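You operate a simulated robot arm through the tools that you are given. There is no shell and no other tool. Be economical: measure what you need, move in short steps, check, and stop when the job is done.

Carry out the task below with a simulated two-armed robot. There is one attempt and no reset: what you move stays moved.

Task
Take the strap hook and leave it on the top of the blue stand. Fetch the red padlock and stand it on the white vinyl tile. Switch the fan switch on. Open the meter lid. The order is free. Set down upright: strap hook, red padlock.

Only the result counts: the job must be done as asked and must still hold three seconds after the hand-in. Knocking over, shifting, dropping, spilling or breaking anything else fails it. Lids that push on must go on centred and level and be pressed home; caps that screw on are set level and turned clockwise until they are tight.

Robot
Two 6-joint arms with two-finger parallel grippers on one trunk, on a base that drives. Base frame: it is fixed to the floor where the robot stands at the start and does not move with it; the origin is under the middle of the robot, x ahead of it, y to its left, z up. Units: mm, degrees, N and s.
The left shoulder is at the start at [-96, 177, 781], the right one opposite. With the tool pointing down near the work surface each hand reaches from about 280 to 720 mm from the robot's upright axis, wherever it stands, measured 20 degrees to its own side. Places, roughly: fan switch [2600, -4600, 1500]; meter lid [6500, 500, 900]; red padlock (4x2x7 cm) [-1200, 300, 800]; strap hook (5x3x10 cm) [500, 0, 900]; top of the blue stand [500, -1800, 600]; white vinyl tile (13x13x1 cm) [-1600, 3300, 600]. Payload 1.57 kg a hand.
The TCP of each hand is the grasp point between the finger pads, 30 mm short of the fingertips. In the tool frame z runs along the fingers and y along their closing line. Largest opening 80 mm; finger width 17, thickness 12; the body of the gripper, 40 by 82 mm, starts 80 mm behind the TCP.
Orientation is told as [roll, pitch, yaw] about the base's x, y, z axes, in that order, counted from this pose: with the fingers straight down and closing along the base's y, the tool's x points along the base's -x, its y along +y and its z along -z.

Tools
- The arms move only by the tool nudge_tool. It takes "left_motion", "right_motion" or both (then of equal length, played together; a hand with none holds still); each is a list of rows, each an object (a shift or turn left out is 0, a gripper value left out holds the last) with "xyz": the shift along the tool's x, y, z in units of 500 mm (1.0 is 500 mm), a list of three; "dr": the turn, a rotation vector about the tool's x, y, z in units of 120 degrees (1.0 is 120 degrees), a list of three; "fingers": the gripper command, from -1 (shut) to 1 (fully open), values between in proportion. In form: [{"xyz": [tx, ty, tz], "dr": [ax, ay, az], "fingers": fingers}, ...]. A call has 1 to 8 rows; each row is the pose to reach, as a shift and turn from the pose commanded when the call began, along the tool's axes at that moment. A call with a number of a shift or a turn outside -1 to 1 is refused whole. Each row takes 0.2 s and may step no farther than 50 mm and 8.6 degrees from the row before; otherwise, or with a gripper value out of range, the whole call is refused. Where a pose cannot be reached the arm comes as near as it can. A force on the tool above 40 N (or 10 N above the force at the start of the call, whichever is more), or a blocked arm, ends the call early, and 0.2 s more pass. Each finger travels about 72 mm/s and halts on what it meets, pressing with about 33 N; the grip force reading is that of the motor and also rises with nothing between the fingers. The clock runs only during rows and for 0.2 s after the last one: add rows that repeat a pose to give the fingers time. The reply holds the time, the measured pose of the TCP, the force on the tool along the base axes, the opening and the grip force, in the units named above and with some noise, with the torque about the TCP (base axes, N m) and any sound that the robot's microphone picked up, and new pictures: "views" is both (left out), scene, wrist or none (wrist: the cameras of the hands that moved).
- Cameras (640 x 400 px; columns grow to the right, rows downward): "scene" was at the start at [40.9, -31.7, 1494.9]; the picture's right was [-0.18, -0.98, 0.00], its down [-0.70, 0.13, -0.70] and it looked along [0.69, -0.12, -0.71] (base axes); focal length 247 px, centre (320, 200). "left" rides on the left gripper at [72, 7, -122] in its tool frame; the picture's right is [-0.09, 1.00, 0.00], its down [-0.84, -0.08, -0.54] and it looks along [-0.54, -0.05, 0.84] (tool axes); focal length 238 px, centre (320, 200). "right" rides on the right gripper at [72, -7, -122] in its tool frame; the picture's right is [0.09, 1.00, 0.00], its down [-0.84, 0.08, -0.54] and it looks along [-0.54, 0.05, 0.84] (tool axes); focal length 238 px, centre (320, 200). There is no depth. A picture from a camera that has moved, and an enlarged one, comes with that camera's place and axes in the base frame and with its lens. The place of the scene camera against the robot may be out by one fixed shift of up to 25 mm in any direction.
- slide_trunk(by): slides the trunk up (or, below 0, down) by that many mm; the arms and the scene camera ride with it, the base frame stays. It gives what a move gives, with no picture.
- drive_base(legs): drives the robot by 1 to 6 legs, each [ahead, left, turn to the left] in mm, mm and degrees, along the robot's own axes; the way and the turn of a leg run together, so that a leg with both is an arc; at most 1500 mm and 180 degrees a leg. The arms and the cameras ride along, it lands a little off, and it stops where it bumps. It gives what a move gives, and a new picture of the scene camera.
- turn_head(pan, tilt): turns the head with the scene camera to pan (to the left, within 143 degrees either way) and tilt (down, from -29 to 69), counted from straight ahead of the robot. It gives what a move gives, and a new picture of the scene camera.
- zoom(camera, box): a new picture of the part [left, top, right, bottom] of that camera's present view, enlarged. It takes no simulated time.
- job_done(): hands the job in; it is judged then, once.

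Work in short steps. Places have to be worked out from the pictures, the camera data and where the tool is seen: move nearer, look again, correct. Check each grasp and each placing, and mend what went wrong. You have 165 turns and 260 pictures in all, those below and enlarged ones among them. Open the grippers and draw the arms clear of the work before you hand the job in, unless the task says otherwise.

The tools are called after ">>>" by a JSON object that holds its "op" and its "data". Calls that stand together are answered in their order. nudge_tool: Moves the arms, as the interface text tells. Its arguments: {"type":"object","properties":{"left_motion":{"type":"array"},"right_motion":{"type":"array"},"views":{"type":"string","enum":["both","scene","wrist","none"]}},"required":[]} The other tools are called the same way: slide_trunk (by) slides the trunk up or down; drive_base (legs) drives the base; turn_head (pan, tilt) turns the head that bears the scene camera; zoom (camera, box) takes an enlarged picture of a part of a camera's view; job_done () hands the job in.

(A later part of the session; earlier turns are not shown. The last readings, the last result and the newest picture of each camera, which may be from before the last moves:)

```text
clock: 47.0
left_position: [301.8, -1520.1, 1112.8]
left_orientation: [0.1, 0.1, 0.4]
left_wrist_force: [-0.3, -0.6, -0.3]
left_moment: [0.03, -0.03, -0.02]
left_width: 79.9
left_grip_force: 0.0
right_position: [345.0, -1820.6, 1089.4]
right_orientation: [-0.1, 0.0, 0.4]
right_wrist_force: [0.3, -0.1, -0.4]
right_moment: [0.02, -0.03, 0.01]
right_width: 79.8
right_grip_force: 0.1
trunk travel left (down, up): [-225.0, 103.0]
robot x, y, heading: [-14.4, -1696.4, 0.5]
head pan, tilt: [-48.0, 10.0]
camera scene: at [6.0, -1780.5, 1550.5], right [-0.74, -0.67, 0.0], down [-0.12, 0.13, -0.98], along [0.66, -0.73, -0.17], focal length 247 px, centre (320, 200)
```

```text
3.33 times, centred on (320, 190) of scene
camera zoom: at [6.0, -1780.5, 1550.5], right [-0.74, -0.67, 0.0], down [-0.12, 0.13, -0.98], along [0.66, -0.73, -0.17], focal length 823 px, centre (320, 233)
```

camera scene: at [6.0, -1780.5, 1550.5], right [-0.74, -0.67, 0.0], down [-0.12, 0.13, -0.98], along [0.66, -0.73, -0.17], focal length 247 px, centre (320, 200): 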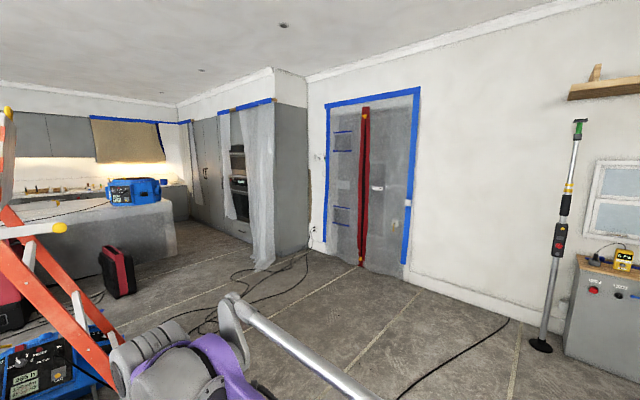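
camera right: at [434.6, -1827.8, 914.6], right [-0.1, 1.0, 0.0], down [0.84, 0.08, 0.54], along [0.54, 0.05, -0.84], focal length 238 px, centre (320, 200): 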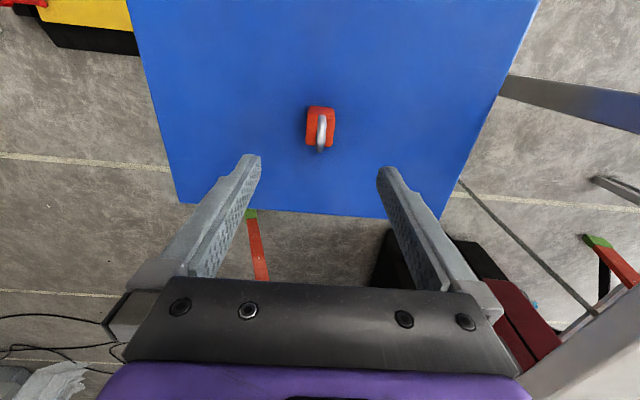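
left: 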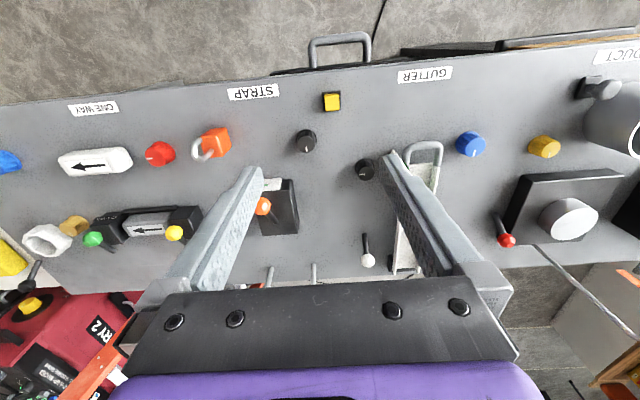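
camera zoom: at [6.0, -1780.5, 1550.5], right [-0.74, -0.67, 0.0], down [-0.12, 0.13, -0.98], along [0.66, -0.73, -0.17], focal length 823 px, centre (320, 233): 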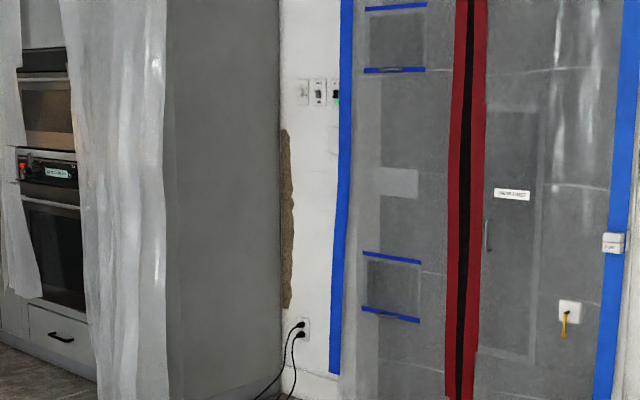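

The wall switches are left of the plastic door at the far wall. I drive around the floor clutter (x 0–650, y -2400…-3200) on its right side, first half.

>>> {"op": "drive_base", "data": {"legs": [[-450, 0, 0], [0, -1200, 0], [0, -850, 0]]}}

>>> {"op": "turn_head", "data": {"pan": -10, "tilt": 30}}

```text
clock: 67.5
left_position: [-128.9, -3570.5, 1113.2]
left_orientation: [0.0, 0.0, 0.6]
left_wrist_force: [-0.8, -0.1, 0.2]
left_moment: [-0.03, 0.0, -0.03]
left_width: 80.2
left_grip_force: 0.0
right_position: [-84.7, -3870.3, 1089.2]
right_orientation: [0.1, -0.1, 0.6]
right_wrist_force: [-0.3, -0.2, -0.3]
right_moment: [0.02, 0.0, 0.02]
right_width: 79.7
right_grip_force: 0.1
trunk travel left (down, up): [-225.0, 103.0]
robot x, y, heading: [-449.2, -3744.8, 0.6]
head pan, tilt: [-48.0, 10.0]
camera scene: at [-424.7, -3832.1, 1550.6], right [-0.74, -0.68, 0.0], down [-0.12, 0.13, -0.98], along [0.67, -0.72, -0.17], focal length 247 px, centre (320, 200)
```

scene: 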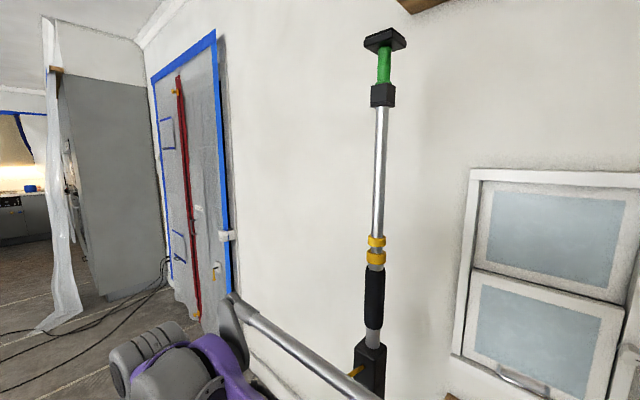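

```text
clock: 68.5
left_position: [-129.2, -3569.1, 1112.5]
left_orientation: [0.0, -0.1, 0.6]
left_wrist_force: [-0.4, 0.5, 0.7]
left_moment: [0.0, 0.0, 0.0]
left_width: 80.1
left_grip_force: 0.2
right_position: [-83.9, -3870.4, 1089.0]
right_orientation: [0.1, 0.0, 0.6]
right_wrist_force: [-0.3, -0.3, 0.4]
right_moment: [-0.02, 0.03, -0.01]
right_width: 79.9
right_grip_force: 0.1
trunk travel left (down, up): [-225.0, 103.0]
robot x, y, heading: [-450.1, -3746.5, 0.8]
head pan, tilt: [-10.0, 30.0]
camera scene: at [-398.5, -3778.5, 1518.3], right [-0.16, -0.99, 0.0], down [-0.49, 0.08, -0.87], along [0.85, -0.14, -0.5], focal length 247 px, centre (320, 200)
```

scene: 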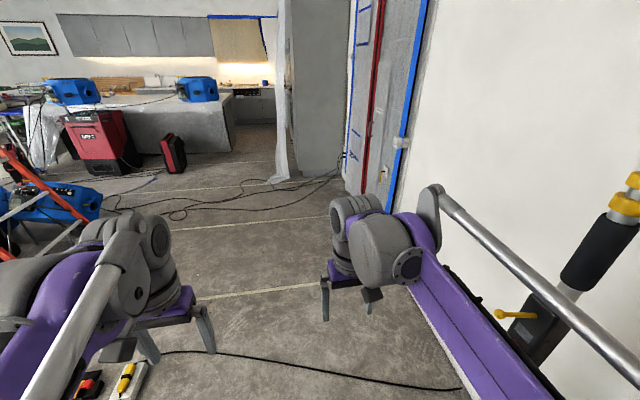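

Clear way ahead. Drive forward 2300, turn right to face the wall.

>>> {"op": "drive_base", "data": {"legs": [[1500, 0, 0], [800, 0, 0], [0, 0, -90]]}}

>>> {"op": "turn_head", "data": {"pan": 40, "tilt": 0}}

```text
clock: 83.6
left_position: [2031.8, -4058.6, 1115.1]
left_orientation: [0.0, 0.0, -88.2]
left_wrist_force: [-0.5, 0.2, 0.5]
left_moment: [-0.04, -0.01, -0.03]
left_width: 80.0
left_grip_force: 0.0
right_position: [1732.5, -4107.8, 1090.2]
right_orientation: [0.0, 0.0, -88.2]
right_wrist_force: [-0.1, -0.2, 0.8]
right_moment: [-0.01, 0.0, 0.0]
right_width: 80.0
right_grip_force: 0.1
trunk travel left (down, up): [-225.0, 103.0]
robot x, y, heading: [1853.4, -3742.9, -88.2]
head pan, tilt: [-10.0, 30.0]
camera scene: at [1837.4, -3808.7, 1518.3], right [-0.99, 0.14, 0.0], down [0.07, 0.49, -0.87], along [-0.12, -0.86, -0.5], focal length 247 px, centre (320, 200)
```

scene: 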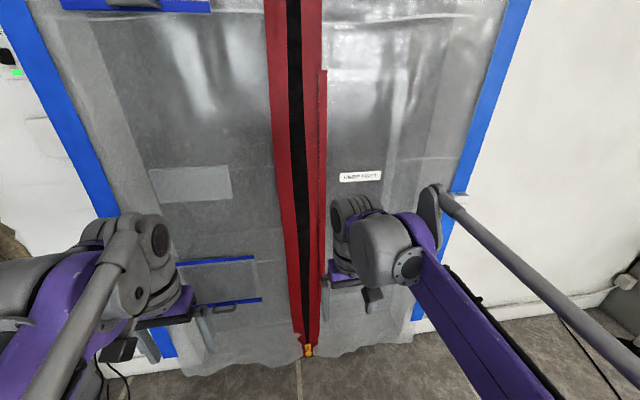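

```text
clock: 84.8
left_position: [2031.8, -4058.0, 1113.6]
left_orientation: [0.0, 0.0, -88.2]
left_wrist_force: [0.7, -0.3, 0.3]
left_moment: [-0.01, 0.02, -0.01]
left_width: 80.1
left_grip_force: 0.1
right_position: [1731.8, -4107.4, 1090.4]
right_orientation: [-0.1, 0.0, -88.2]
right_wrist_force: [-0.2, 0.2, 0.0]
right_moment: [0.02, 0.05, 0.0]
right_width: 79.8
right_grip_force: 0.1
trunk travel left (down, up): [-225.0, 103.0]
robot x, y, heading: [1848.4, -3743.6, -88.2]
head pan, tilt: [40.0, 0.0]
camera scene: at [1910.2, -3786.4, 1566.6], right [-0.75, -0.67, 0.0], down [0.0, 0.0, -1.0], along [0.67, -0.75, 0.0], focal length 247 px, centre (320, 200)
```

scene: 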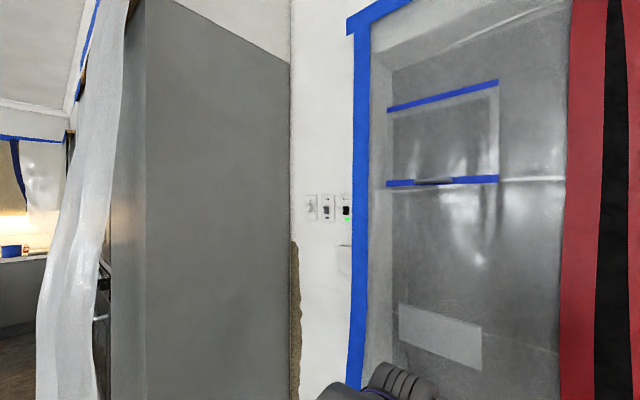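

>>> {"op": "zoom", "data": {"camera": "scene", "box": [290, 175, 370, 235]}}

```text
6.67 times, centred on (330, 205) of scene
camera zoom: at [1910.2, -3786.4, 1566.6], right [-0.75, -0.67, 0.0], down [0.0, 0.0, -1.0], along [0.67, -0.75, 0.0], focal length 1647 px, centre (253, 167)
```

zoom: 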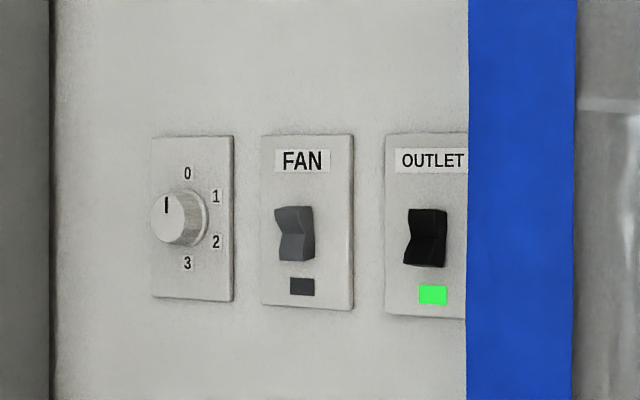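

FAN rocker identified (off), OUTLET beside it is on. I drive left so the left hand faces it.

>>> {"op": "drive_base", "data": {"legs": [[0, 540, -1.8]]}}

>>> {"op": "turn_head", "data": {"pan": 14, "tilt": 0}}

>>> {"op": "zoom", "data": {"camera": "scene", "box": [260, 160, 400, 270]}}

```text
clock: 90.1
left_position: [2566.6, -4059.9, 1112.7]
left_orientation: [-0.1, 0.1, -90.8]
left_wrist_force: [0.6, -0.6, -0.8]
left_moment: [-0.01, 0.01, -0.04]
left_width: 79.8
left_grip_force: 0.0
right_position: [2263.2, -4098.0, 1088.9]
right_orientation: [-0.1, 0.0, -90.7]
right_wrist_force: [-0.4, -0.8, 0.4]
right_moment: [0.0, 0.01, -0.04]
right_width: 80.1
right_grip_force: 0.1
trunk travel left (down, up): [-225.0, 103.0]
robot x, y, heading: [2399.3, -3734.8, -90.4]
head pan, tilt: [40.0, 0.0]
camera scene: at [2456.6, -3783.7, 1566.6], right [-0.77, -0.63, 0.0], down [0.0, 0.0, -1.0], along [0.63, -0.77, 0.0], focal length 247 px, centre (320, 200)
```

scene: 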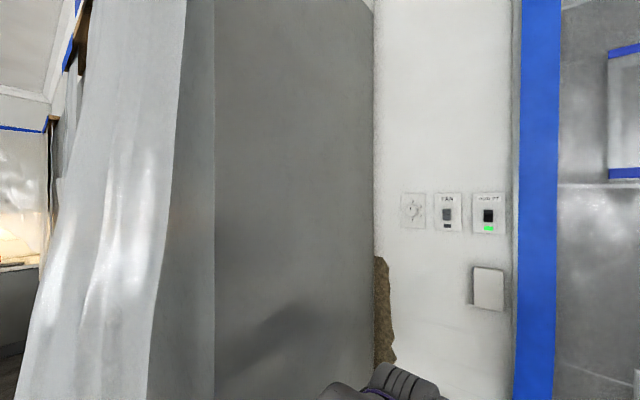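

```text
clock: 91.0
left_position: [2566.4, -4059.7, 1112.9]
left_orientation: [0.0, 0.1, -90.8]
left_wrist_force: [0.2, 0.9, 0.3]
left_moment: [0.01, 0.0, 0.02]
left_width: 80.1
left_grip_force: 0.0
right_position: [2264.4, -4097.0, 1089.4]
right_orientation: [-0.1, 0.0, -90.8]
right_wrist_force: [-0.7, 0.3, -0.1]
right_moment: [0.01, 0.03, -0.04]
right_width: 80.1
right_grip_force: 0.0
trunk travel left (down, up): [-225.0, 103.0]
robot x, y, heading: [2396.9, -3735.4, -90.5]
head pan, tilt: [14.0, 0.0]
camera scene: at [2420.2, -3801.7, 1566.6], right [-0.97, -0.23, 0.0], down [0.0, 0.0, -1.0], along [0.23, -0.97, 0.0], focal length 247 px, centre (320, 200)
```

scene: 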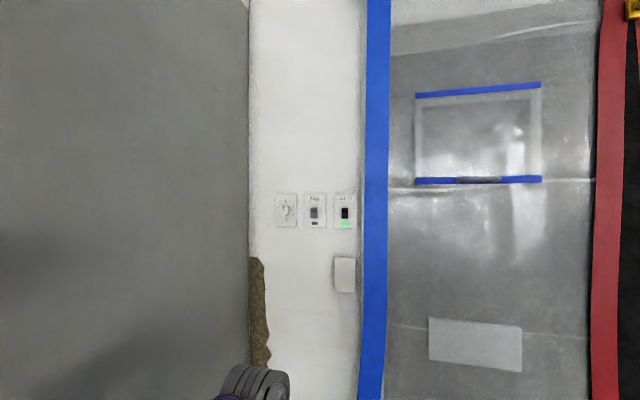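

```text
3.64 times, centred on (330, 215) of scene
camera zoom: at [2420.2, -3801.7, 1566.6], right [-0.97, -0.23, 0.0], down [0.0, 0.0, -1.0], along [0.23, -0.97, 0.0], focal length 898 px, centre (284, 146)
```

zoom: 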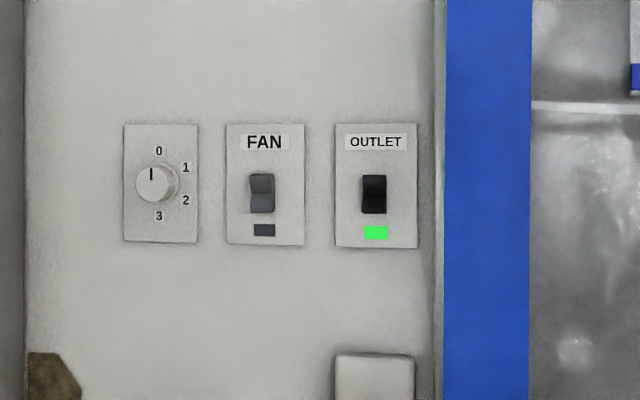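

FAN rocker about [2640, -4650, 1520], 38 mm tall. I raise the trunk, then lift the left hand while pitching it forward, fingers shut.

>>> {"op": "slide_trunk", "data": {"by": 100}}

>>> {"op": "nudge_tool", "data": {"left_motion": [{"xyz": [0, 0, -0.06], "dr": [0, -0.07, 0], "fingers": -1}, {"xyz": [0, 0, -0.12], "dr": [0, -0.14, 0], "fingers": -1}, {"xyz": [0, 0, -0.18], "dr": [0, -0.21, 0]}, {"xyz": [0, 0, -0.24], "dr": [0, -0.28, 0]}, {"xyz": [0, 0, -0.3], "dr": [0, -0.35, 0]}, {"xyz": [0, 0, -0.36], "dr": [0, -0.42, 0]}, {"xyz": [0, 0, -0.42], "dr": [0, -0.49, 0]}, {"xyz": [0, 0, -0.48], "dr": [0, -0.56, 0]}], "views": "none"}}

```text
clock: 92.3
left_position: [2567.0, -4058.9, 1213.7]
left_orientation: [0.0, 0.0, -90.7]
left_wrist_force: [-0.1, 1.0, 0.2]
left_moment: [0.0, -0.03, -0.02]
left_width: 80.0
left_grip_force: 0.0
right_position: [2264.5, -4097.1, 1190.0]
right_orientation: [0.0, 0.0, -90.8]
right_wrist_force: [0.3, 0.5, -0.1]
right_moment: [-0.04, 0.0, 0.0]
right_width: 79.9
right_grip_force: 0.0
trunk travel left (down, up): [-325.0, 3.0]
robot x, y, heading: [2396.4, -3735.9, -90.5]
head pan, tilt: [14.0, 0.0]
```

```text
clock: 94.1
left_position: [2566.4, -4060.6, 1454.1]
left_orientation: [0.0, -67.3, -90.7]
left_wrist_force: [0.6, -0.2, 0.4]
left_moment: [0.01, -0.01, 0.02]
left_width: 0.0
left_grip_force: 21.6
right_position: [2264.7, -4097.7, 1190.0]
right_orientation: [0.1, 0.0, -90.6]
right_wrist_force: [0.5, 0.8, 0.3]
right_moment: [0.0, 0.01, 0.0]
right_width: 80.0
right_grip_force: 0.1
trunk travel left (down, up): [-325.0, 3.0]
robot x, y, heading: [2401.9, -3733.8, -90.9]
head pan, tilt: [14.0, 0.0]
```

Finish the pitch to 90° and view.

>>> {"op": "nudge_tool", "data": {"left_motion": [{"dr": [0, -0.065, 0]}, {"dr": [0, -0.13, 0]}, {"dr": [0, -0.189, 0]}]}}

```text
clock: 94.9
left_position: [2559.0, -4061.4, 1454.9]
left_orientation: [-2.2, -86.2, -90.5]
left_wrist_force: [0.1, 0.0, 0.2]
left_moment: [-0.01, 0.0, -0.01]
left_width: 0.3
left_grip_force: 20.3
left hand out of reach, approached as far as the arm can: row 3
right_position: [2263.1, -4098.2, 1189.5]
right_orientation: [0.0, 0.0, -90.7]
right_wrist_force: [-0.7, 0.3, -0.9]
right_moment: [-0.02, -0.01, 0.01]
right_width: 79.9
right_grip_force: 0.0
trunk travel left (down, up): [-325.0, 3.0]
robot x, y, heading: [2396.1, -3735.1, -90.8]
head pan, tilt: [14.0, 0.0]
camera scene: at [2420.2, -3798.2, 1671.9], right [-0.97, -0.23, 0.0], down [0.0, 0.0, -1.0], along [0.23, -0.97, 0.0], focal length 247 px, centre (320, 200)
camera left: at [2571.6, -3935.4, 1390.8], right [0.99, -0.06, 0.09], down [-0.05, 0.49, 0.87], along [-0.09, -0.87, 0.48], focal length 238 px, centre (320, 200)
```

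scene: 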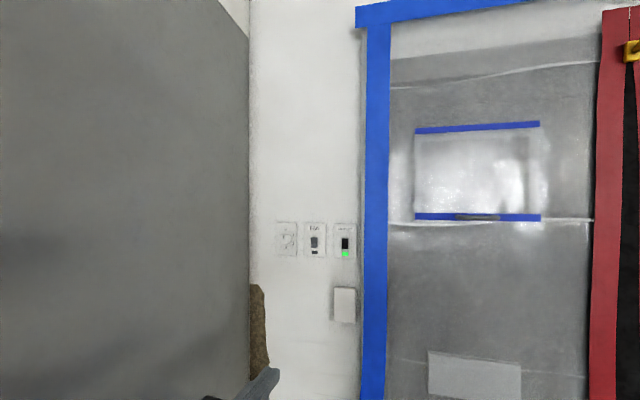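
left: 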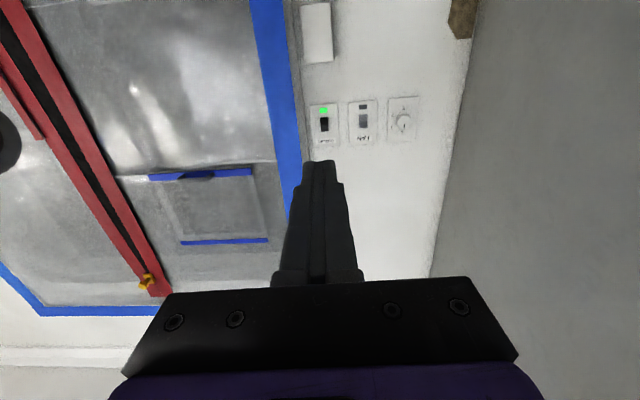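

The wrist was folded too far; extend forward 150 mm and up 50.

>>> {"op": "nudge_tool", "data": {"left_motion": [{"xyz": [-0.02, 0, 0.08]}, {"xyz": [-0.04, 0, 0.16]}, {"xyz": [-0.07, 0, 0.24]}, {"xyz": [-0.1, 0, 0.3]}]}}

```text
clock: 95.9
left_position: [2563.6, -4211.9, 1502.7]
left_orientation: [5.6, -89.7, -96.3]
left_wrist_force: [0.1, 0.1, -0.7]
left_moment: [0.05, 0.0, 0.04]
left_width: 0.0
left_grip_force: 21.2
right_position: [2264.2, -4099.2, 1189.4]
right_orientation: [0.0, 0.0, -90.7]
right_wrist_force: [-0.5, 0.8, 0.3]
right_moment: [0.03, 0.01, 0.0]
right_width: 80.2
right_grip_force: 0.2
trunk travel left (down, up): [-325.0, 3.0]
robot x, y, heading: [2399.2, -3734.7, -90.5]
head pan, tilt: [14.0, 0.0]
camera scene: at [2420.1, -3799.7, 1671.9], right [-0.97, -0.23, 0.0], down [0.0, 0.0, -1.0], along [0.23, -0.97, 0.0], focal length 247 px, centre (320, 200)
camera left: at [2572.6, -4091.3, 1431.4], right [1.0, -0.01, 0.09], down [-0.07, 0.54, 0.84], along [-0.06, -0.84, 0.54], focal length 238 px, centre (320, 200)
```

scene: 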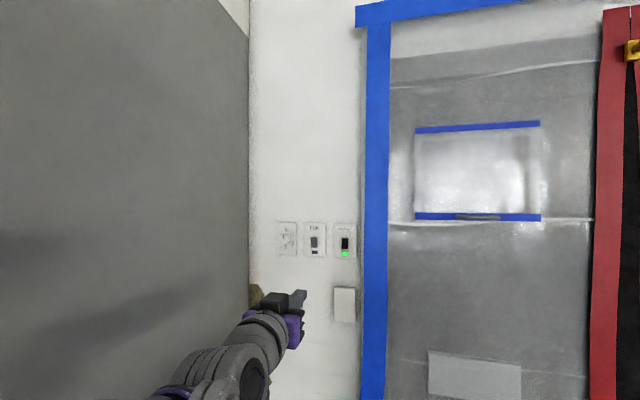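
left: 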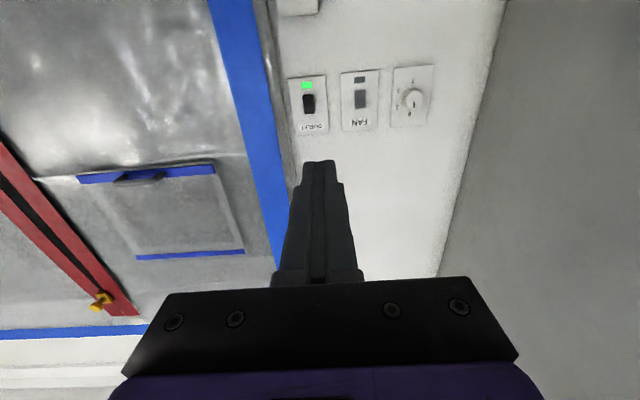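

>>> {"op": "zoom", "data": {"camera": "left", "box": [275, 60, 445, 150]}}

```text
3.76 times, centred on (360, 105) of left
camera zoom: at [2572.6, -4091.3, 1431.4], right [1.0, -0.01, 0.09], down [-0.07, 0.54, 0.84], along [-0.06, -0.84, 0.54], focal length 897 px, centre (169, 558)
```

zoom: 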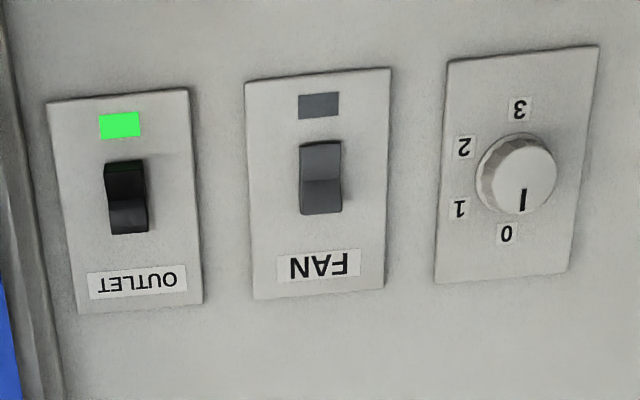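

>>> {"op": "zoom", "data": {"camera": "left", "box": [295, 80, 375, 130]}}

>>> {"op": "zoom", "data": {"camera": "scene", "box": [295, 215, 365, 265]}}

```text
8.00 times, centred on (335, 105) of left
camera zoom: at [2572.6, -4091.3, 1431.4], right [1.0, -0.01, 0.09], down [-0.07, 0.54, 0.84], along [-0.06, -0.84, 0.54], focal length 1907 px, centre (200, 960)
```

zoom: 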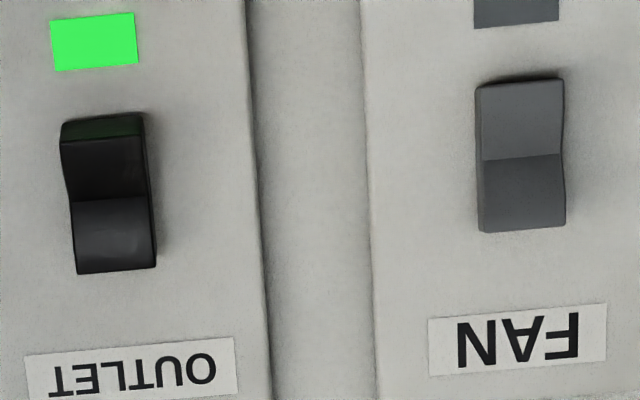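

```text
8.00 times, centred on (330, 240) of scene
camera zoom: at [2420.1, -3799.7, 1671.9], right [-0.97, -0.23, 0.0], down [0.0, 0.0, -1.0], along [0.23, -0.97, 0.0], focal length 1976 px, centre (240, -120)
```

zoom: 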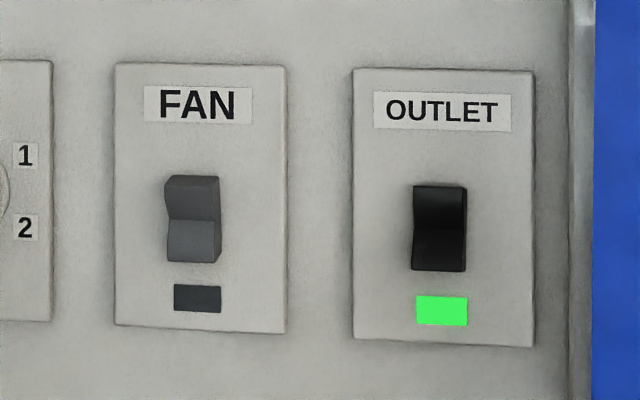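

The FAN rocker's top half sticks out (OUTLET, on, has its bottom out), so I need to press the top. Drive forward 280.

>>> {"op": "drive_base", "data": {"legs": [[280, 30, 0]]}}

>>> {"op": "nudge_tool", "data": {"left_motion": [{"xyz": [-0.03, 0.03, 0]}, {"xyz": [-0.07, 0.06, 0]}], "views": "wrist"}}

```text
clock: 97.9
left_position: [2593.1, -4485.9, 1502.6]
left_orientation: [-0.2, -89.9, -90.2]
left_wrist_force: [0.2, 0.0, -0.1]
left_moment: [0.02, 0.01, 0.02]
left_width: 0.0
left_grip_force: 20.6
right_position: [2292.3, -4374.4, 1190.2]
right_orientation: [0.0, 0.0, -90.5]
right_wrist_force: [0.6, -0.1, 0.4]
right_moment: [0.01, -0.01, 0.0]
right_width: 79.9
right_grip_force: 0.1
trunk travel left (down, up): [-325.0, 3.0]
robot x, y, heading: [2424.9, -4011.6, -90.3]
head pan, tilt: [14.0, 0.0]
camera scene: at [2447.3, -4074.6, 1671.7], right [-0.97, -0.23, 0.0], down [0.0, 0.0, -1.0], along [0.23, -0.97, 0.0], focal length 247 px, centre (320, 200)
```

scene: 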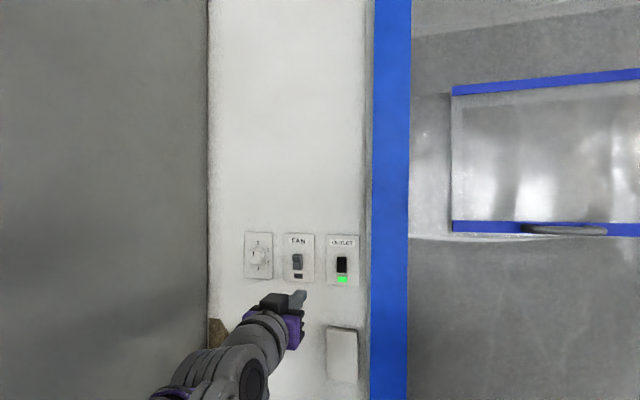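

```text
clock: 98.5
left_position: [2624.2, -4490.6, 1538.3]
left_orientation: [-62.9, -89.8, -27.7]
left_wrist_force: [0.1, 0.0, 0.4]
left_moment: [0.02, 0.0, -0.02]
left_width: 0.0
left_grip_force: 21.2
left hand out of reach, approached as far as the arm can: row 1
right_position: [2292.9, -4376.5, 1190.3]
right_orientation: [0.0, 0.0, -90.5]
right_wrist_force: [-0.5, -0.1, 0.6]
right_moment: [0.02, -0.02, 0.01]
right_width: 80.0
right_grip_force: 0.0
trunk travel left (down, up): [-325.0, 3.0]
robot x, y, heading: [2420.7, -4014.9, -90.3]
head pan, tilt: [14.0, 0.0]
camera left: at [2631.8, -4368.7, 1467.2], right [1.0, -0.01, 0.09], down [-0.07, 0.54, 0.84], along [-0.05, -0.84, 0.54], focal length 238 px, centre (320, 200)
```

left: 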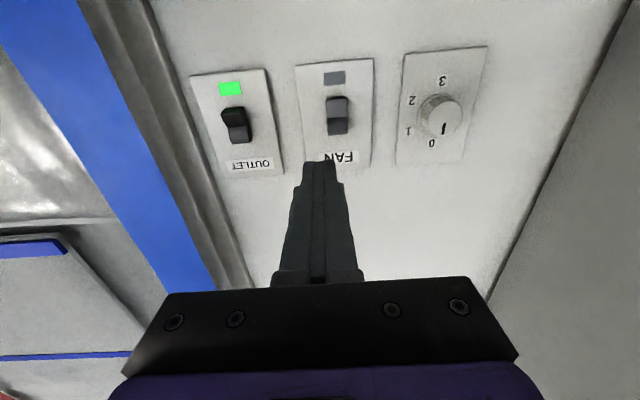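

Rocker centre triangulated at [2644, -4650, 1536]; press point z≈1546. Move to align and 60 mm forward.

>>> {"op": "nudge_tool", "data": {"left_motion": [{"xyz": [0, 0.02, 0.03]}, {"xyz": [-0.008, 0.04, 0.08]}, {"xyz": [-0.016, 0.042, 0.14]}], "views": "both"}}

```text
clock: 99.3
left_position: [2643.4, -4559.7, 1543.8]
left_orientation: [-11.2, -89.7, -79.3]
left_wrist_force: [0.7, 0.6, -0.1]
left_moment: [0.01, 0.0, -0.02]
left_width: 0.0
left_grip_force: 21.5
right_position: [2292.8, -4377.3, 1189.7]
right_orientation: [-0.1, 0.0, -90.5]
right_wrist_force: [-0.4, -0.1, 0.0]
right_moment: [-0.01, -0.02, -0.01]
right_width: 80.0
right_grip_force: 0.2
trunk travel left (down, up): [-325.0, 3.0]
robot x, y, heading: [2426.5, -4016.7, -90.4]
head pan, tilt: [14.0, 0.0]
camera scene: at [2447.4, -4077.0, 1671.9], right [-0.97, -0.23, 0.0], down [0.0, 0.0, -1.0], along [0.23, -0.97, 0.0], focal length 247 px, centre (320, 200)
camera left: at [2652.3, -4438.0, 1473.0], right [1.0, -0.01, 0.09], down [-0.07, 0.54, 0.84], along [-0.06, -0.84, 0.54], focal length 238 px, centre (320, 200)
```

scene: 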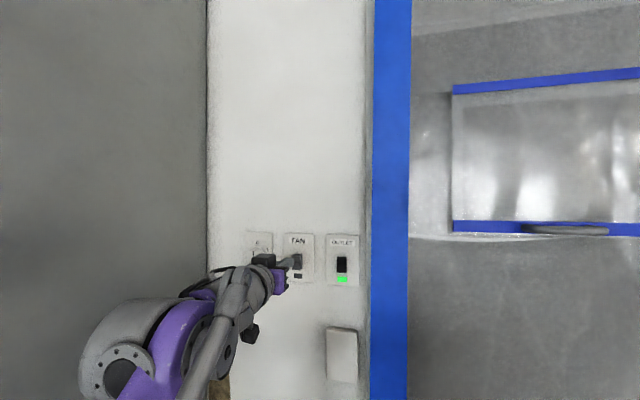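
left: 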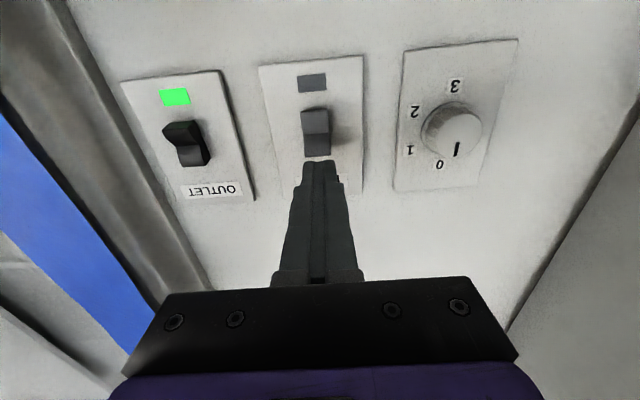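

Aligned on the upper half. I press forward in small rows.

>>> {"op": "nudge_tool", "data": {"left_motion": [{"xyz": [-0.004, -0.005, 0.04]}, {"xyz": [-0.006, -0.005, 0.07]}, {"xyz": [-0.006, -0.005, 0.08]}, {"xyz": [-0.006, -0.005, 0.09]}, {"xyz": [-0.006, -0.005, 0.1]}, {"xyz": [-0.006, -0.005, 0.11]}, {"xyz": [-0.006, -0.005, 0.12]}], "views": "both"}}

```text
clock: 100.9
left_position: [2641.1, -4601.6, 1554.9]
left_orientation: [178.8, -89.6, 90.8]
left_wrist_force: [-8.6, 116.5, -30.2]
left_moment: [1.56, 0.12, -0.26]
left_width: 0.0
left_grip_force: 21.4
right_position: [2293.6, -4363.7, 1193.4]
right_orientation: [0.0, -0.6, -90.5]
right_wrist_force: [-0.3, -0.6, -1.0]
right_moment: [0.04, 0.0, -0.01]
right_width: 79.8
right_grip_force: 0.0
trunk travel left (down, up): [-325.0, 3.0]
robot x, y, heading: [2424.4, -4015.2, -90.5]
head pan, tilt: [14.0, 0.0]
heard: click
camera scene: at [2447.2, -4058.3, 1672.3], right [-0.97, -0.23, 0.0], down [0.0, -0.01, -1.0], along [0.23, -0.97, 0.01], focal length 247 px, centre (320, 200)
camera left: at [2648.7, -4480.1, 1482.5], right [1.0, -0.01, 0.09], down [-0.07, 0.55, 0.83], along [-0.06, -0.84, 0.55], focal length 238 px, centre (320, 200)
```

scene: 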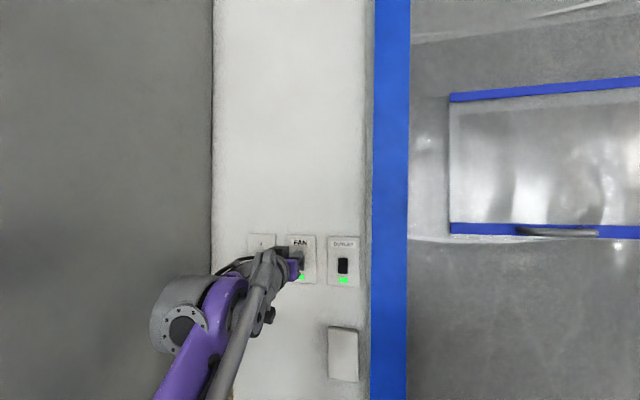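
left: 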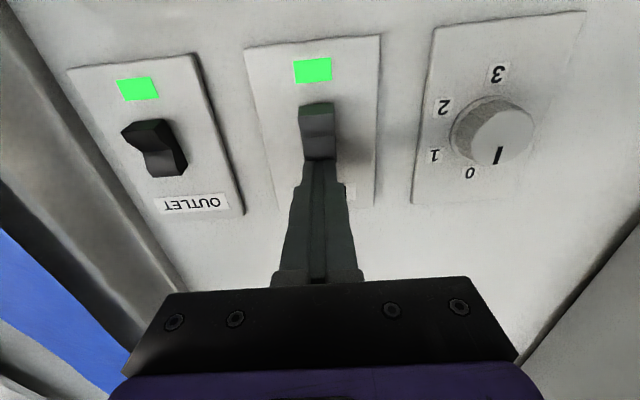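

Click heard and the FAN light is green. I back straight off.

>>> {"op": "nudge_tool", "data": {"left_motion": [{"xyz": [0, 0, -0.06]}, {"xyz": [0, 0, -0.14]}, {"xyz": [0, 0, -0.22]}], "views": "scene"}}

>>> {"op": "drive_base", "data": {"legs": [[-300, 0, 0]]}}

>>> {"op": "zoom", "data": {"camera": "scene", "box": [260, 200, 400, 290]}}

```text
clock: 101.7
left_position: [2642.1, -4508.5, 1549.3]
left_orientation: [0.4, -90.0, -91.0]
left_wrist_force: [-0.8, -0.7, -0.4]
left_moment: [-0.01, 0.07, 0.01]
left_width: 0.0
left_grip_force: 21.7
right_position: [2292.7, -4375.3, 1191.0]
right_orientation: [0.0, 0.1, -90.5]
right_wrist_force: [0.6, -0.1, -0.9]
right_moment: [-0.03, -0.02, 0.0]
right_width: 80.2
right_grip_force: 0.2
trunk travel left (down, up): [-325.0, 3.0]
robot x, y, heading: [2424.4, -4015.2, -90.5]
head pan, tilt: [14.0, 0.0]
camera scene: at [2447.3, -4075.1, 1671.8], right [-0.97, -0.23, 0.0], down [0.0, 0.0, -1.0], along [0.23, -0.97, 0.0], focal length 247 px, centre (320, 200)
```

scene: 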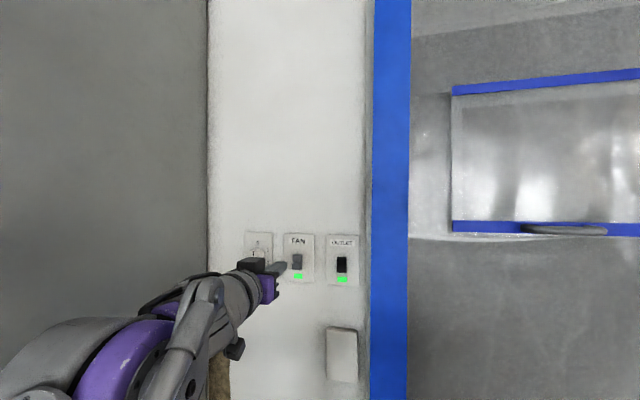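

```text
clock: 103.7
left_position: [2642.7, -4213.7, 1549.1]
left_orientation: [-1.7, -89.9, -89.0]
left_wrist_force: [0.5, 0.9, -0.4]
left_moment: [-0.02, 0.0, 0.01]
left_width: 0.0
left_grip_force: 21.1
right_position: [2294.9, -4079.9, 1189.6]
right_orientation: [-0.1, 0.1, -90.6]
right_wrist_force: [0.1, 0.8, -0.1]
right_moment: [0.03, 0.03, 0.03]
right_width: 80.0
right_grip_force: 0.0
trunk travel left (down, up): [-325.0, 3.0]
robot x, y, heading: [2429.0, -3716.3, -90.5]
head pan, tilt: [14.0, 0.0]
camera scene: at [2450.3, -3780.3, 1672.1], right [-0.97, -0.23, 0.0], down [0.0, 0.0, -1.0], along [0.23, -0.97, 0.0], focal length 247 px, centre (320, 200)
```

scene: 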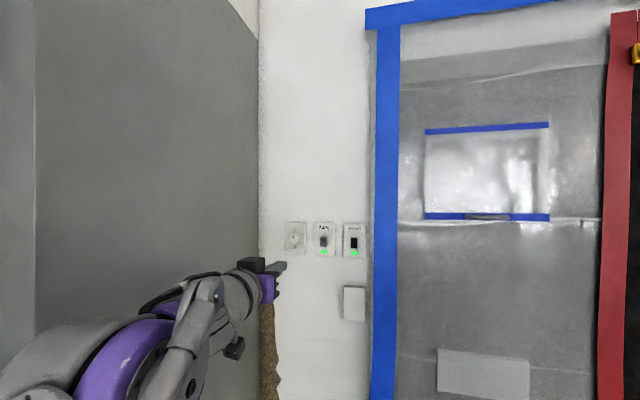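

```text
4.44 times, centred on (330, 245) of scene
camera zoom: at [2450.3, -3780.3, 1672.1], right [-0.97, -0.23, 0.0], down [0.0, 0.0, -1.0], along [0.23, -0.97, 0.0], focal length 1098 px, centre (276, 0)
```

zoom: 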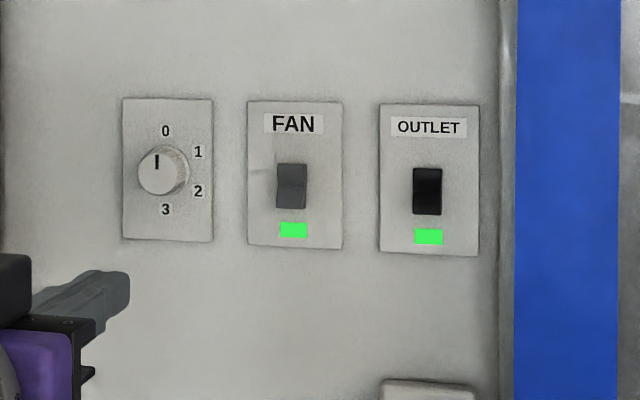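

Fan is on. I fold the left arm back to tool-down.

>>> {"op": "nudge_tool", "data": {"left_motion": [{"xyz": [0.08, 0, -0.02], "dr": [0, 0.07, 0]}, {"xyz": [0.16, 0, -0.04], "dr": [0, 0.14, 0]}, {"xyz": [0.24, 0, -0.06], "dr": [0, 0.21, 0]}, {"xyz": [0.32, 0, -0.08], "dr": [0, 0.28, 0]}, {"xyz": [0.4, 0, -0.1], "dr": [0, 0.35, 0]}, {"xyz": [0.48, 0, -0.12], "dr": [0, 0.42, 0]}, {"xyz": [0.56, 0, -0.14], "dr": [0, 0.49, 0]}, {"xyz": [0.64, 0, -0.16], "dr": [0, 0.56, 0]}], "views": "none"}}

>>> {"op": "nudge_tool", "data": {"left_motion": [{"dr": [0, 0.065, 0]}, {"dr": [0, 0.13, 0]}, {"dr": [0, 0.19, 0], "fingers": 1}], "views": "none"}}

>>> {"op": "turn_head", "data": {"pan": 130, "tilt": 15}}

>>> {"op": "turn_head", "data": {"pan": 80, "tilt": 20}}

```text
clock: 105.5
left_position: [2692.3, -4118.3, 1231.1]
left_orientation: [-5.1, -24.6, -90.6]
left_wrist_force: [-0.4, -0.7, 0.2]
left_moment: [0.02, 0.0, 0.06]
left_width: 0.0
left_grip_force: 21.5
left hand out of reach, approached as far as the arm can: row 5, 6, 7, 8
right_position: [2295.6, -4079.6, 1189.4]
right_orientation: [0.0, 0.0, -90.7]
right_wrist_force: [-0.5, 0.7, 0.0]
right_moment: [0.02, -0.01, 0.0]
right_width: 80.1
right_grip_force: 0.0
trunk travel left (down, up): [-325.0, 3.0]
robot x, y, heading: [2428.1, -3718.6, -90.8]
head pan, tilt: [14.0, 0.0]
```

```text
clock: 106.3
left_position: [2704.0, -4115.4, 1230.9]
left_orientation: [-13.1, -6.0, -91.9]
left_wrist_force: [1.0, 0.8, -0.2]
left_moment: [0.05, -0.01, 0.01]
left_width: 52.5
left_grip_force: 0.1
left hand out of reach, approached as far as the arm can: row 1, 2, 3
right_position: [2294.1, -4079.1, 1189.7]
right_orientation: [0.0, 0.0, -90.7]
right_wrist_force: [-0.7, 0.1, -0.9]
right_moment: [0.02, -0.01, 0.02]
right_width: 79.9
right_grip_force: 0.1
trunk travel left (down, up): [-325.0, 3.0]
robot x, y, heading: [2428.9, -3717.3, -90.7]
head pan, tilt: [14.0, 0.0]
```

```text
clock: 108.2
left_position: [2705.5, -4114.0, 1231.3]
left_orientation: [-13.0, -6.4, -92.0]
left_wrist_force: [0.8, -0.4, 0.4]
left_moment: [0.0, -0.04, 0.02]
left_width: 80.0
left_grip_force: 0.1
right_position: [2295.0, -4079.9, 1190.1]
right_orientation: [0.0, 0.0, -90.7]
right_wrist_force: [0.1, 0.2, -0.5]
right_moment: [0.01, -0.01, 0.0]
right_width: 79.8
right_grip_force: 0.0
trunk travel left (down, up): [-325.0, 3.0]
robot x, y, heading: [2428.5, -3717.0, -90.4]
head pan, tilt: [130.0, 15.0]
camera scene: at [2501.9, -3632.7, 1647.7], right [0.63, -0.77, 0.0], down [-0.2, -0.16, -0.97], along [0.75, 0.61, -0.26], focal length 247 px, centre (320, 200)
```

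scene: 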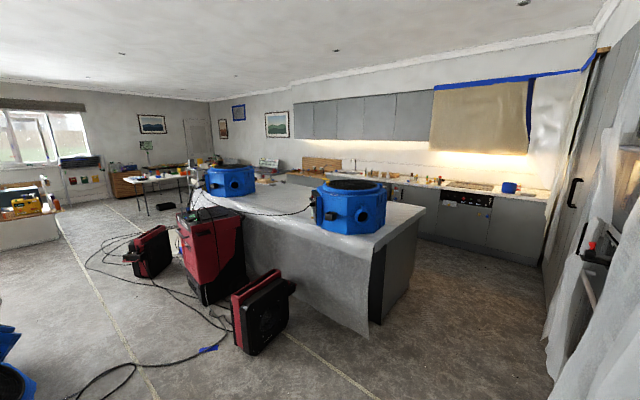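

```text
clock: 109.4
left_position: [2704.3, -4115.0, 1231.5]
left_orientation: [-13.0, -6.3, -91.9]
left_wrist_force: [0.4, -0.1, -0.9]
left_moment: [0.0, 0.01, -0.04]
left_width: 80.0
left_grip_force: 0.1
right_position: [2294.9, -4078.4, 1190.2]
right_orientation: [0.0, 0.1, -90.7]
right_wrist_force: [0.2, 0.3, -0.1]
right_moment: [0.0, 0.04, 0.01]
right_width: 80.1
right_grip_force: 0.1
trunk travel left (down, up): [-325.0, 3.0]
robot x, y, heading: [2426.1, -3716.6, -90.8]
head pan, tilt: [80.0, 20.0]
camera scene: at [2521.1, -3709.0, 1639.6], right [-0.18, -0.98, 0.0], down [-0.34, 0.06, -0.94], along [0.92, -0.17, -0.34], focal length 247 px, centre (320, 200)
```

scene: 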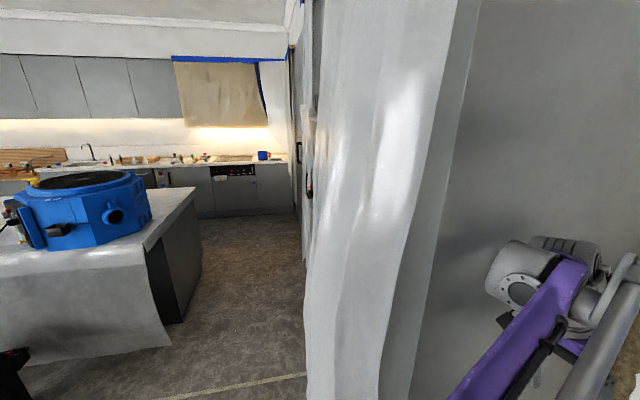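

The meter lid lies on the far counter (x≈6500). I lower the trunk, tuck the left arm, then turn clockwise to face +y.

>>> {"op": "slide_trunk", "data": {"by": -100}}

>>> {"op": "nudge_tool", "data": {"left_motion": [{"xyz": [0.03, -0.07, 0], "dr": [0.03, 0.02, 0]}, {"xyz": [0.06, -0.14, 0], "dr": [0.06, 0.04, 0]}, {"xyz": [0.09, -0.2, 0], "dr": [0.1, 0.05, 0]}], "views": "none"}}

>>> {"op": "drive_base", "data": {"legs": [[0, 0, -179]]}}

```text
clock: 110.8
left_position: [2703.9, -4113.1, 1130.7]
left_orientation: [-13.2, -6.4, -91.9]
left_wrist_force: [0.3, 0.5, 0.5]
left_moment: [-0.01, 0.0, 0.02]
left_width: 80.0
left_grip_force: 0.1
right_position: [2294.8, -4078.7, 1090.1]
right_orientation: [0.1, 0.0, -90.7]
right_wrist_force: [-0.2, 0.8, 0.0]
right_moment: [0.01, 0.01, 0.02]
right_width: 79.9
right_grip_force: 0.1
trunk travel left (down, up): [-225.0, 103.0]
robot x, y, heading: [2427.8, -3719.6, -90.8]
head pan, tilt: [80.0, 20.0]
```

```text
clock: 111.5
left_position: [2605.2, -4063.1, 1148.8]
left_orientation: [-25.0, -0.6, -93.7]
left_wrist_force: [-1.1, 0.5, -0.6]
left_moment: [-0.04, 0.01, 0.0]
left_width: 80.1
left_grip_force: 0.0
right_position: [2293.7, -4079.2, 1089.6]
right_orientation: [0.1, 0.0, -90.8]
right_wrist_force: [0.5, 0.1, 0.1]
right_moment: [0.0, 0.01, -0.03]
right_width: 80.0
right_grip_force: 0.1
trunk travel left (down, up): [-225.0, 103.0]
robot x, y, heading: [2424.8, -3718.7, -90.7]
head pan, tilt: [80.0, 20.0]
```

```text
clock: 119.2
left_position: [2241.8, -3377.2, 1149.2]
left_orientation: [-24.9, -0.6, 87.3]
left_wrist_force: [-0.6, 0.0, 0.5]
left_moment: [0.01, 0.01, 0.01]
left_width: 79.8
left_grip_force: 0.1
right_position: [2554.1, -3354.5, 1090.5]
right_orientation: [-0.1, 0.0, 90.4]
right_wrist_force: [0.5, 0.5, -0.3]
right_moment: [0.04, -0.03, -0.01]
right_width: 79.8
right_grip_force: 0.0
trunk travel left (down, up): [-225.0, 103.0]
robot x, y, heading: [2424.1, -3718.2, 90.4]
head pan, tilt: [80.0, 20.0]
camera scene: at [2337.5, -3759.5, 1534.3], right [0.17, 0.99, 0.0], down [0.34, -0.06, -0.94], along [-0.93, 0.16, -0.34], focal length 247 px, centre (320, 200)
```

scene: 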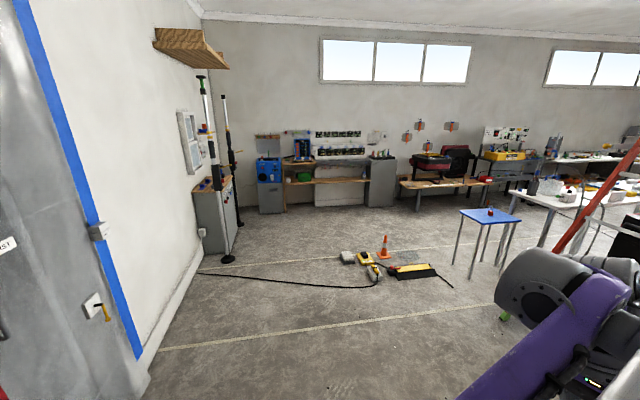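

Left hand roll went the wrong way; correct it, and look ahead.

>>> {"op": "nudge_tool", "data": {"left_motion": [{"dr": [-0.07, 0, 0]}, {"dr": [-0.14, 0, 0]}, {"dr": [-0.205, 0, 0]}], "views": "none"}}

>>> {"op": "turn_head", "data": {"pan": -5, "tilt": 25}}

```text
clock: 120.0
left_position: [2240.8, -3378.1, 1149.0]
left_orientation: [-14.4, -0.8, 87.3]
left_wrist_force: [-0.2, 0.2, 0.2]
left_moment: [0.0, -0.02, 0.0]
left_width: 79.7
left_grip_force: 0.1
left hand out of reach, approached as far as the arm can: row 2, 3
right_position: [2554.5, -3355.2, 1090.2]
right_orientation: [0.0, -0.1, 90.4]
right_wrist_force: [-0.6, -0.2, 0.1]
right_moment: [0.0, -0.01, 0.0]
right_width: 79.6
right_grip_force: 0.0
trunk travel left (down, up): [-225.0, 103.0]
robot x, y, heading: [2429.8, -3714.5, 90.4]
head pan, tilt: [80.0, 20.0]
```

```text
clock: 121.6
left_position: [2239.9, -3375.9, 1149.9]
left_orientation: [-14.4, -0.8, 87.3]
left_wrist_force: [0.9, -0.4, -1.1]
left_moment: [-0.01, -0.01, 0.02]
left_width: 80.0
left_grip_force: 0.0
right_position: [2555.1, -3353.3, 1089.2]
right_orientation: [-0.1, 0.0, 90.3]
right_wrist_force: [0.5, -0.4, 0.9]
right_moment: [0.02, -0.01, 0.0]
right_width: 80.1
right_grip_force: 0.0
trunk travel left (down, up): [-225.0, 103.0]
robot x, y, heading: [2428.9, -3714.7, 90.3]
head pan, tilt: [-5.0, 25.0]
camera scene: at [2436.7, -3683.2, 1526.2], right [1.0, -0.08, 0.0], down [-0.03, -0.42, -0.91], along [0.07, 0.9, -0.42], focal length 247 px, centre (320, 200)
```

scene: 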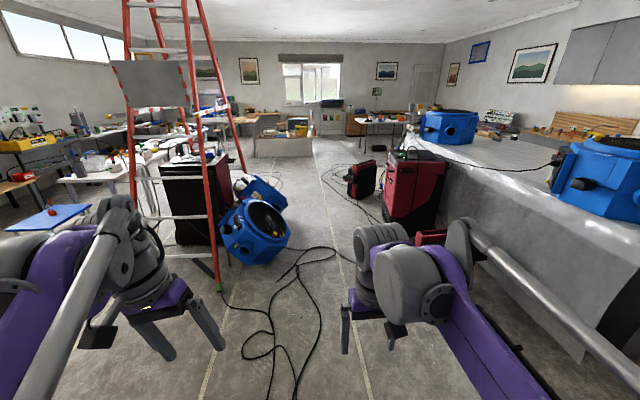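

Lane between blue machine (x<2260) and fans (x>3160): drive along x≈2720.

>>> {"op": "drive_base", "data": {"legs": [[200, -290, 0], [1300, 0, 0]]}}

```text
clock: 130.9
left_position: [2537.9, -1872.5, 1149.6]
left_orientation: [-14.4, -0.7, 86.4]
left_wrist_force: [-0.2, 0.2, -0.2]
left_moment: [0.01, 0.0, 0.01]
left_width: 79.8
left_grip_force: 0.1
right_position: [2852.7, -1855.7, 1089.0]
right_orientation: [-0.1, 0.0, 89.5]
right_wrist_force: [-0.1, -0.7, -0.6]
right_moment: [0.03, 0.02, 0.0]
right_width: 80.0
right_grip_force: 0.2
trunk travel left (down, up): [-225.0, 103.0]
robot x, y, heading: [2721.2, -2213.9, 89.4]
head pan, tilt: [-5.0, 25.0]
camera scene: at [2730.0, -2182.2, 1526.2], right [1.0, -0.1, 0.0], down [-0.04, -0.42, -0.91], along [0.09, 0.9, -0.42], focal length 247 px, centre (320, 200)
```

scene: 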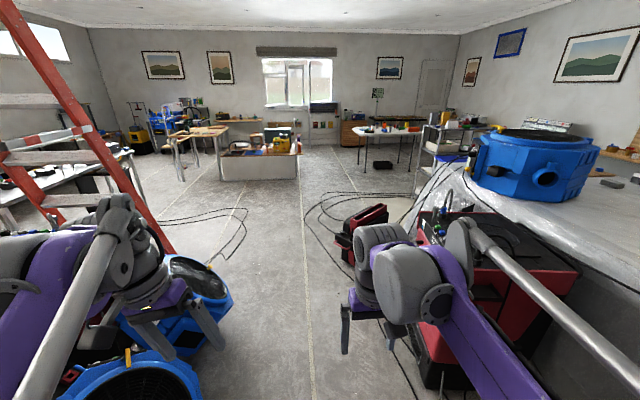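

Clear. Continue ahead 2900 in two legs.

>>> {"op": "drive_base", "data": {"legs": [[1450, 20, 0.6], [1450, 0, 0]]}}

>>> {"op": "turn_head", "data": {"pan": -70, "tilt": 20}}

```text
clock: 145.0
left_position: [2567.7, 1061.8, 1148.4]
left_orientation: [-14.4, -0.7, 85.3]
left_wrist_force: [0.7, -0.1, -0.2]
left_moment: [-0.01, 0.01, 0.02]
left_width: 80.2
left_grip_force: 0.1
right_position: [2884.4, 1070.9, 1089.0]
right_orientation: [0.0, -0.1, 88.3]
right_wrist_force: [-0.6, -0.1, 0.6]
right_moment: [0.02, -0.01, 0.0]
right_width: 80.0
right_grip_force: 0.0
trunk travel left (down, up): [-225.0, 103.0]
robot x, y, heading: [2742.1, 713.0, 88.2]
head pan, tilt: [-5.0, 25.0]
camera scene: at [2754.5, 746.8, 1526.2], right [0.99, -0.12, 0.0], down [-0.05, -0.42, -0.91], along [0.11, 0.9, -0.42], focal length 247 px, centre (320, 200)
```

scene: 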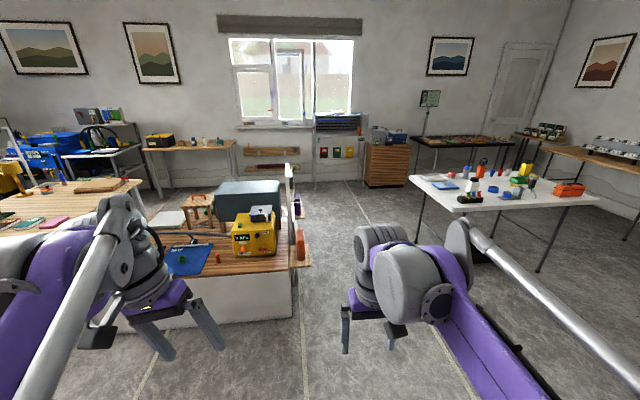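

```text
clock: 146.4
left_position: [2569.0, 1060.5, 1149.7]
left_orientation: [-14.4, -0.8, 85.1]
left_wrist_force: [0.1, -0.2, -0.3]
left_moment: [0.02, -0.01, -0.01]
left_width: 80.2
left_grip_force: 0.1
right_position: [2883.9, 1070.4, 1089.1]
right_orientation: [0.0, 0.0, 88.3]
right_wrist_force: [-0.8, 0.4, -0.6]
right_moment: [0.01, 0.0, -0.01]
right_width: 80.3
right_grip_force: 0.1
trunk travel left (down, up): [-225.0, 103.0]
robot x, y, heading: [2745.9, 713.3, 88.1]
head pan, tilt: [-70.0, 20.0]
camera scene: at [2832.1, 684.4, 1534.3], right [0.31, -0.95, 0.0], down [-0.32, -0.11, -0.94], along [0.89, 0.3, -0.34], focal length 247 px, centre (320, 200)
```

scene: 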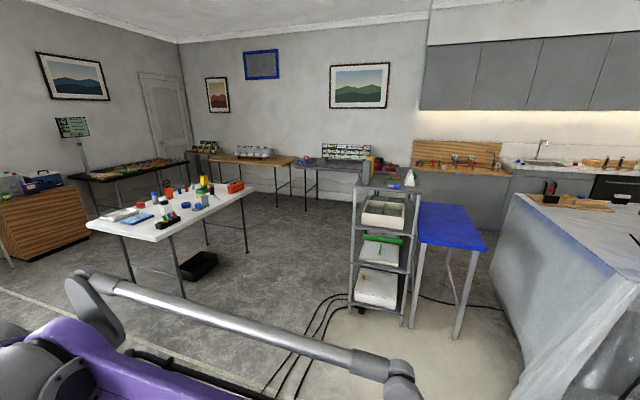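

>>> {"op": "zoom", "data": {"camera": "scene", "box": [290, 130, 530, 220]}}

```text
2.67 times, centred on (410, 175) of scene
camera zoom: at [2832.1, 684.4, 1534.3], right [0.31, -0.95, 0.0], down [-0.32, -0.11, -0.94], along [0.89, 0.3, -0.34], focal length 659 px, centre (80, 267)
```

zoom: 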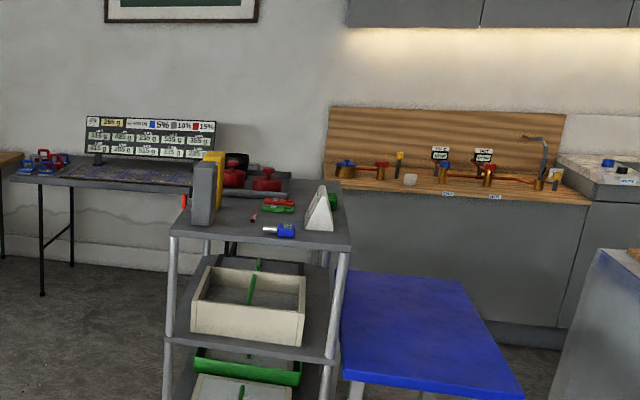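

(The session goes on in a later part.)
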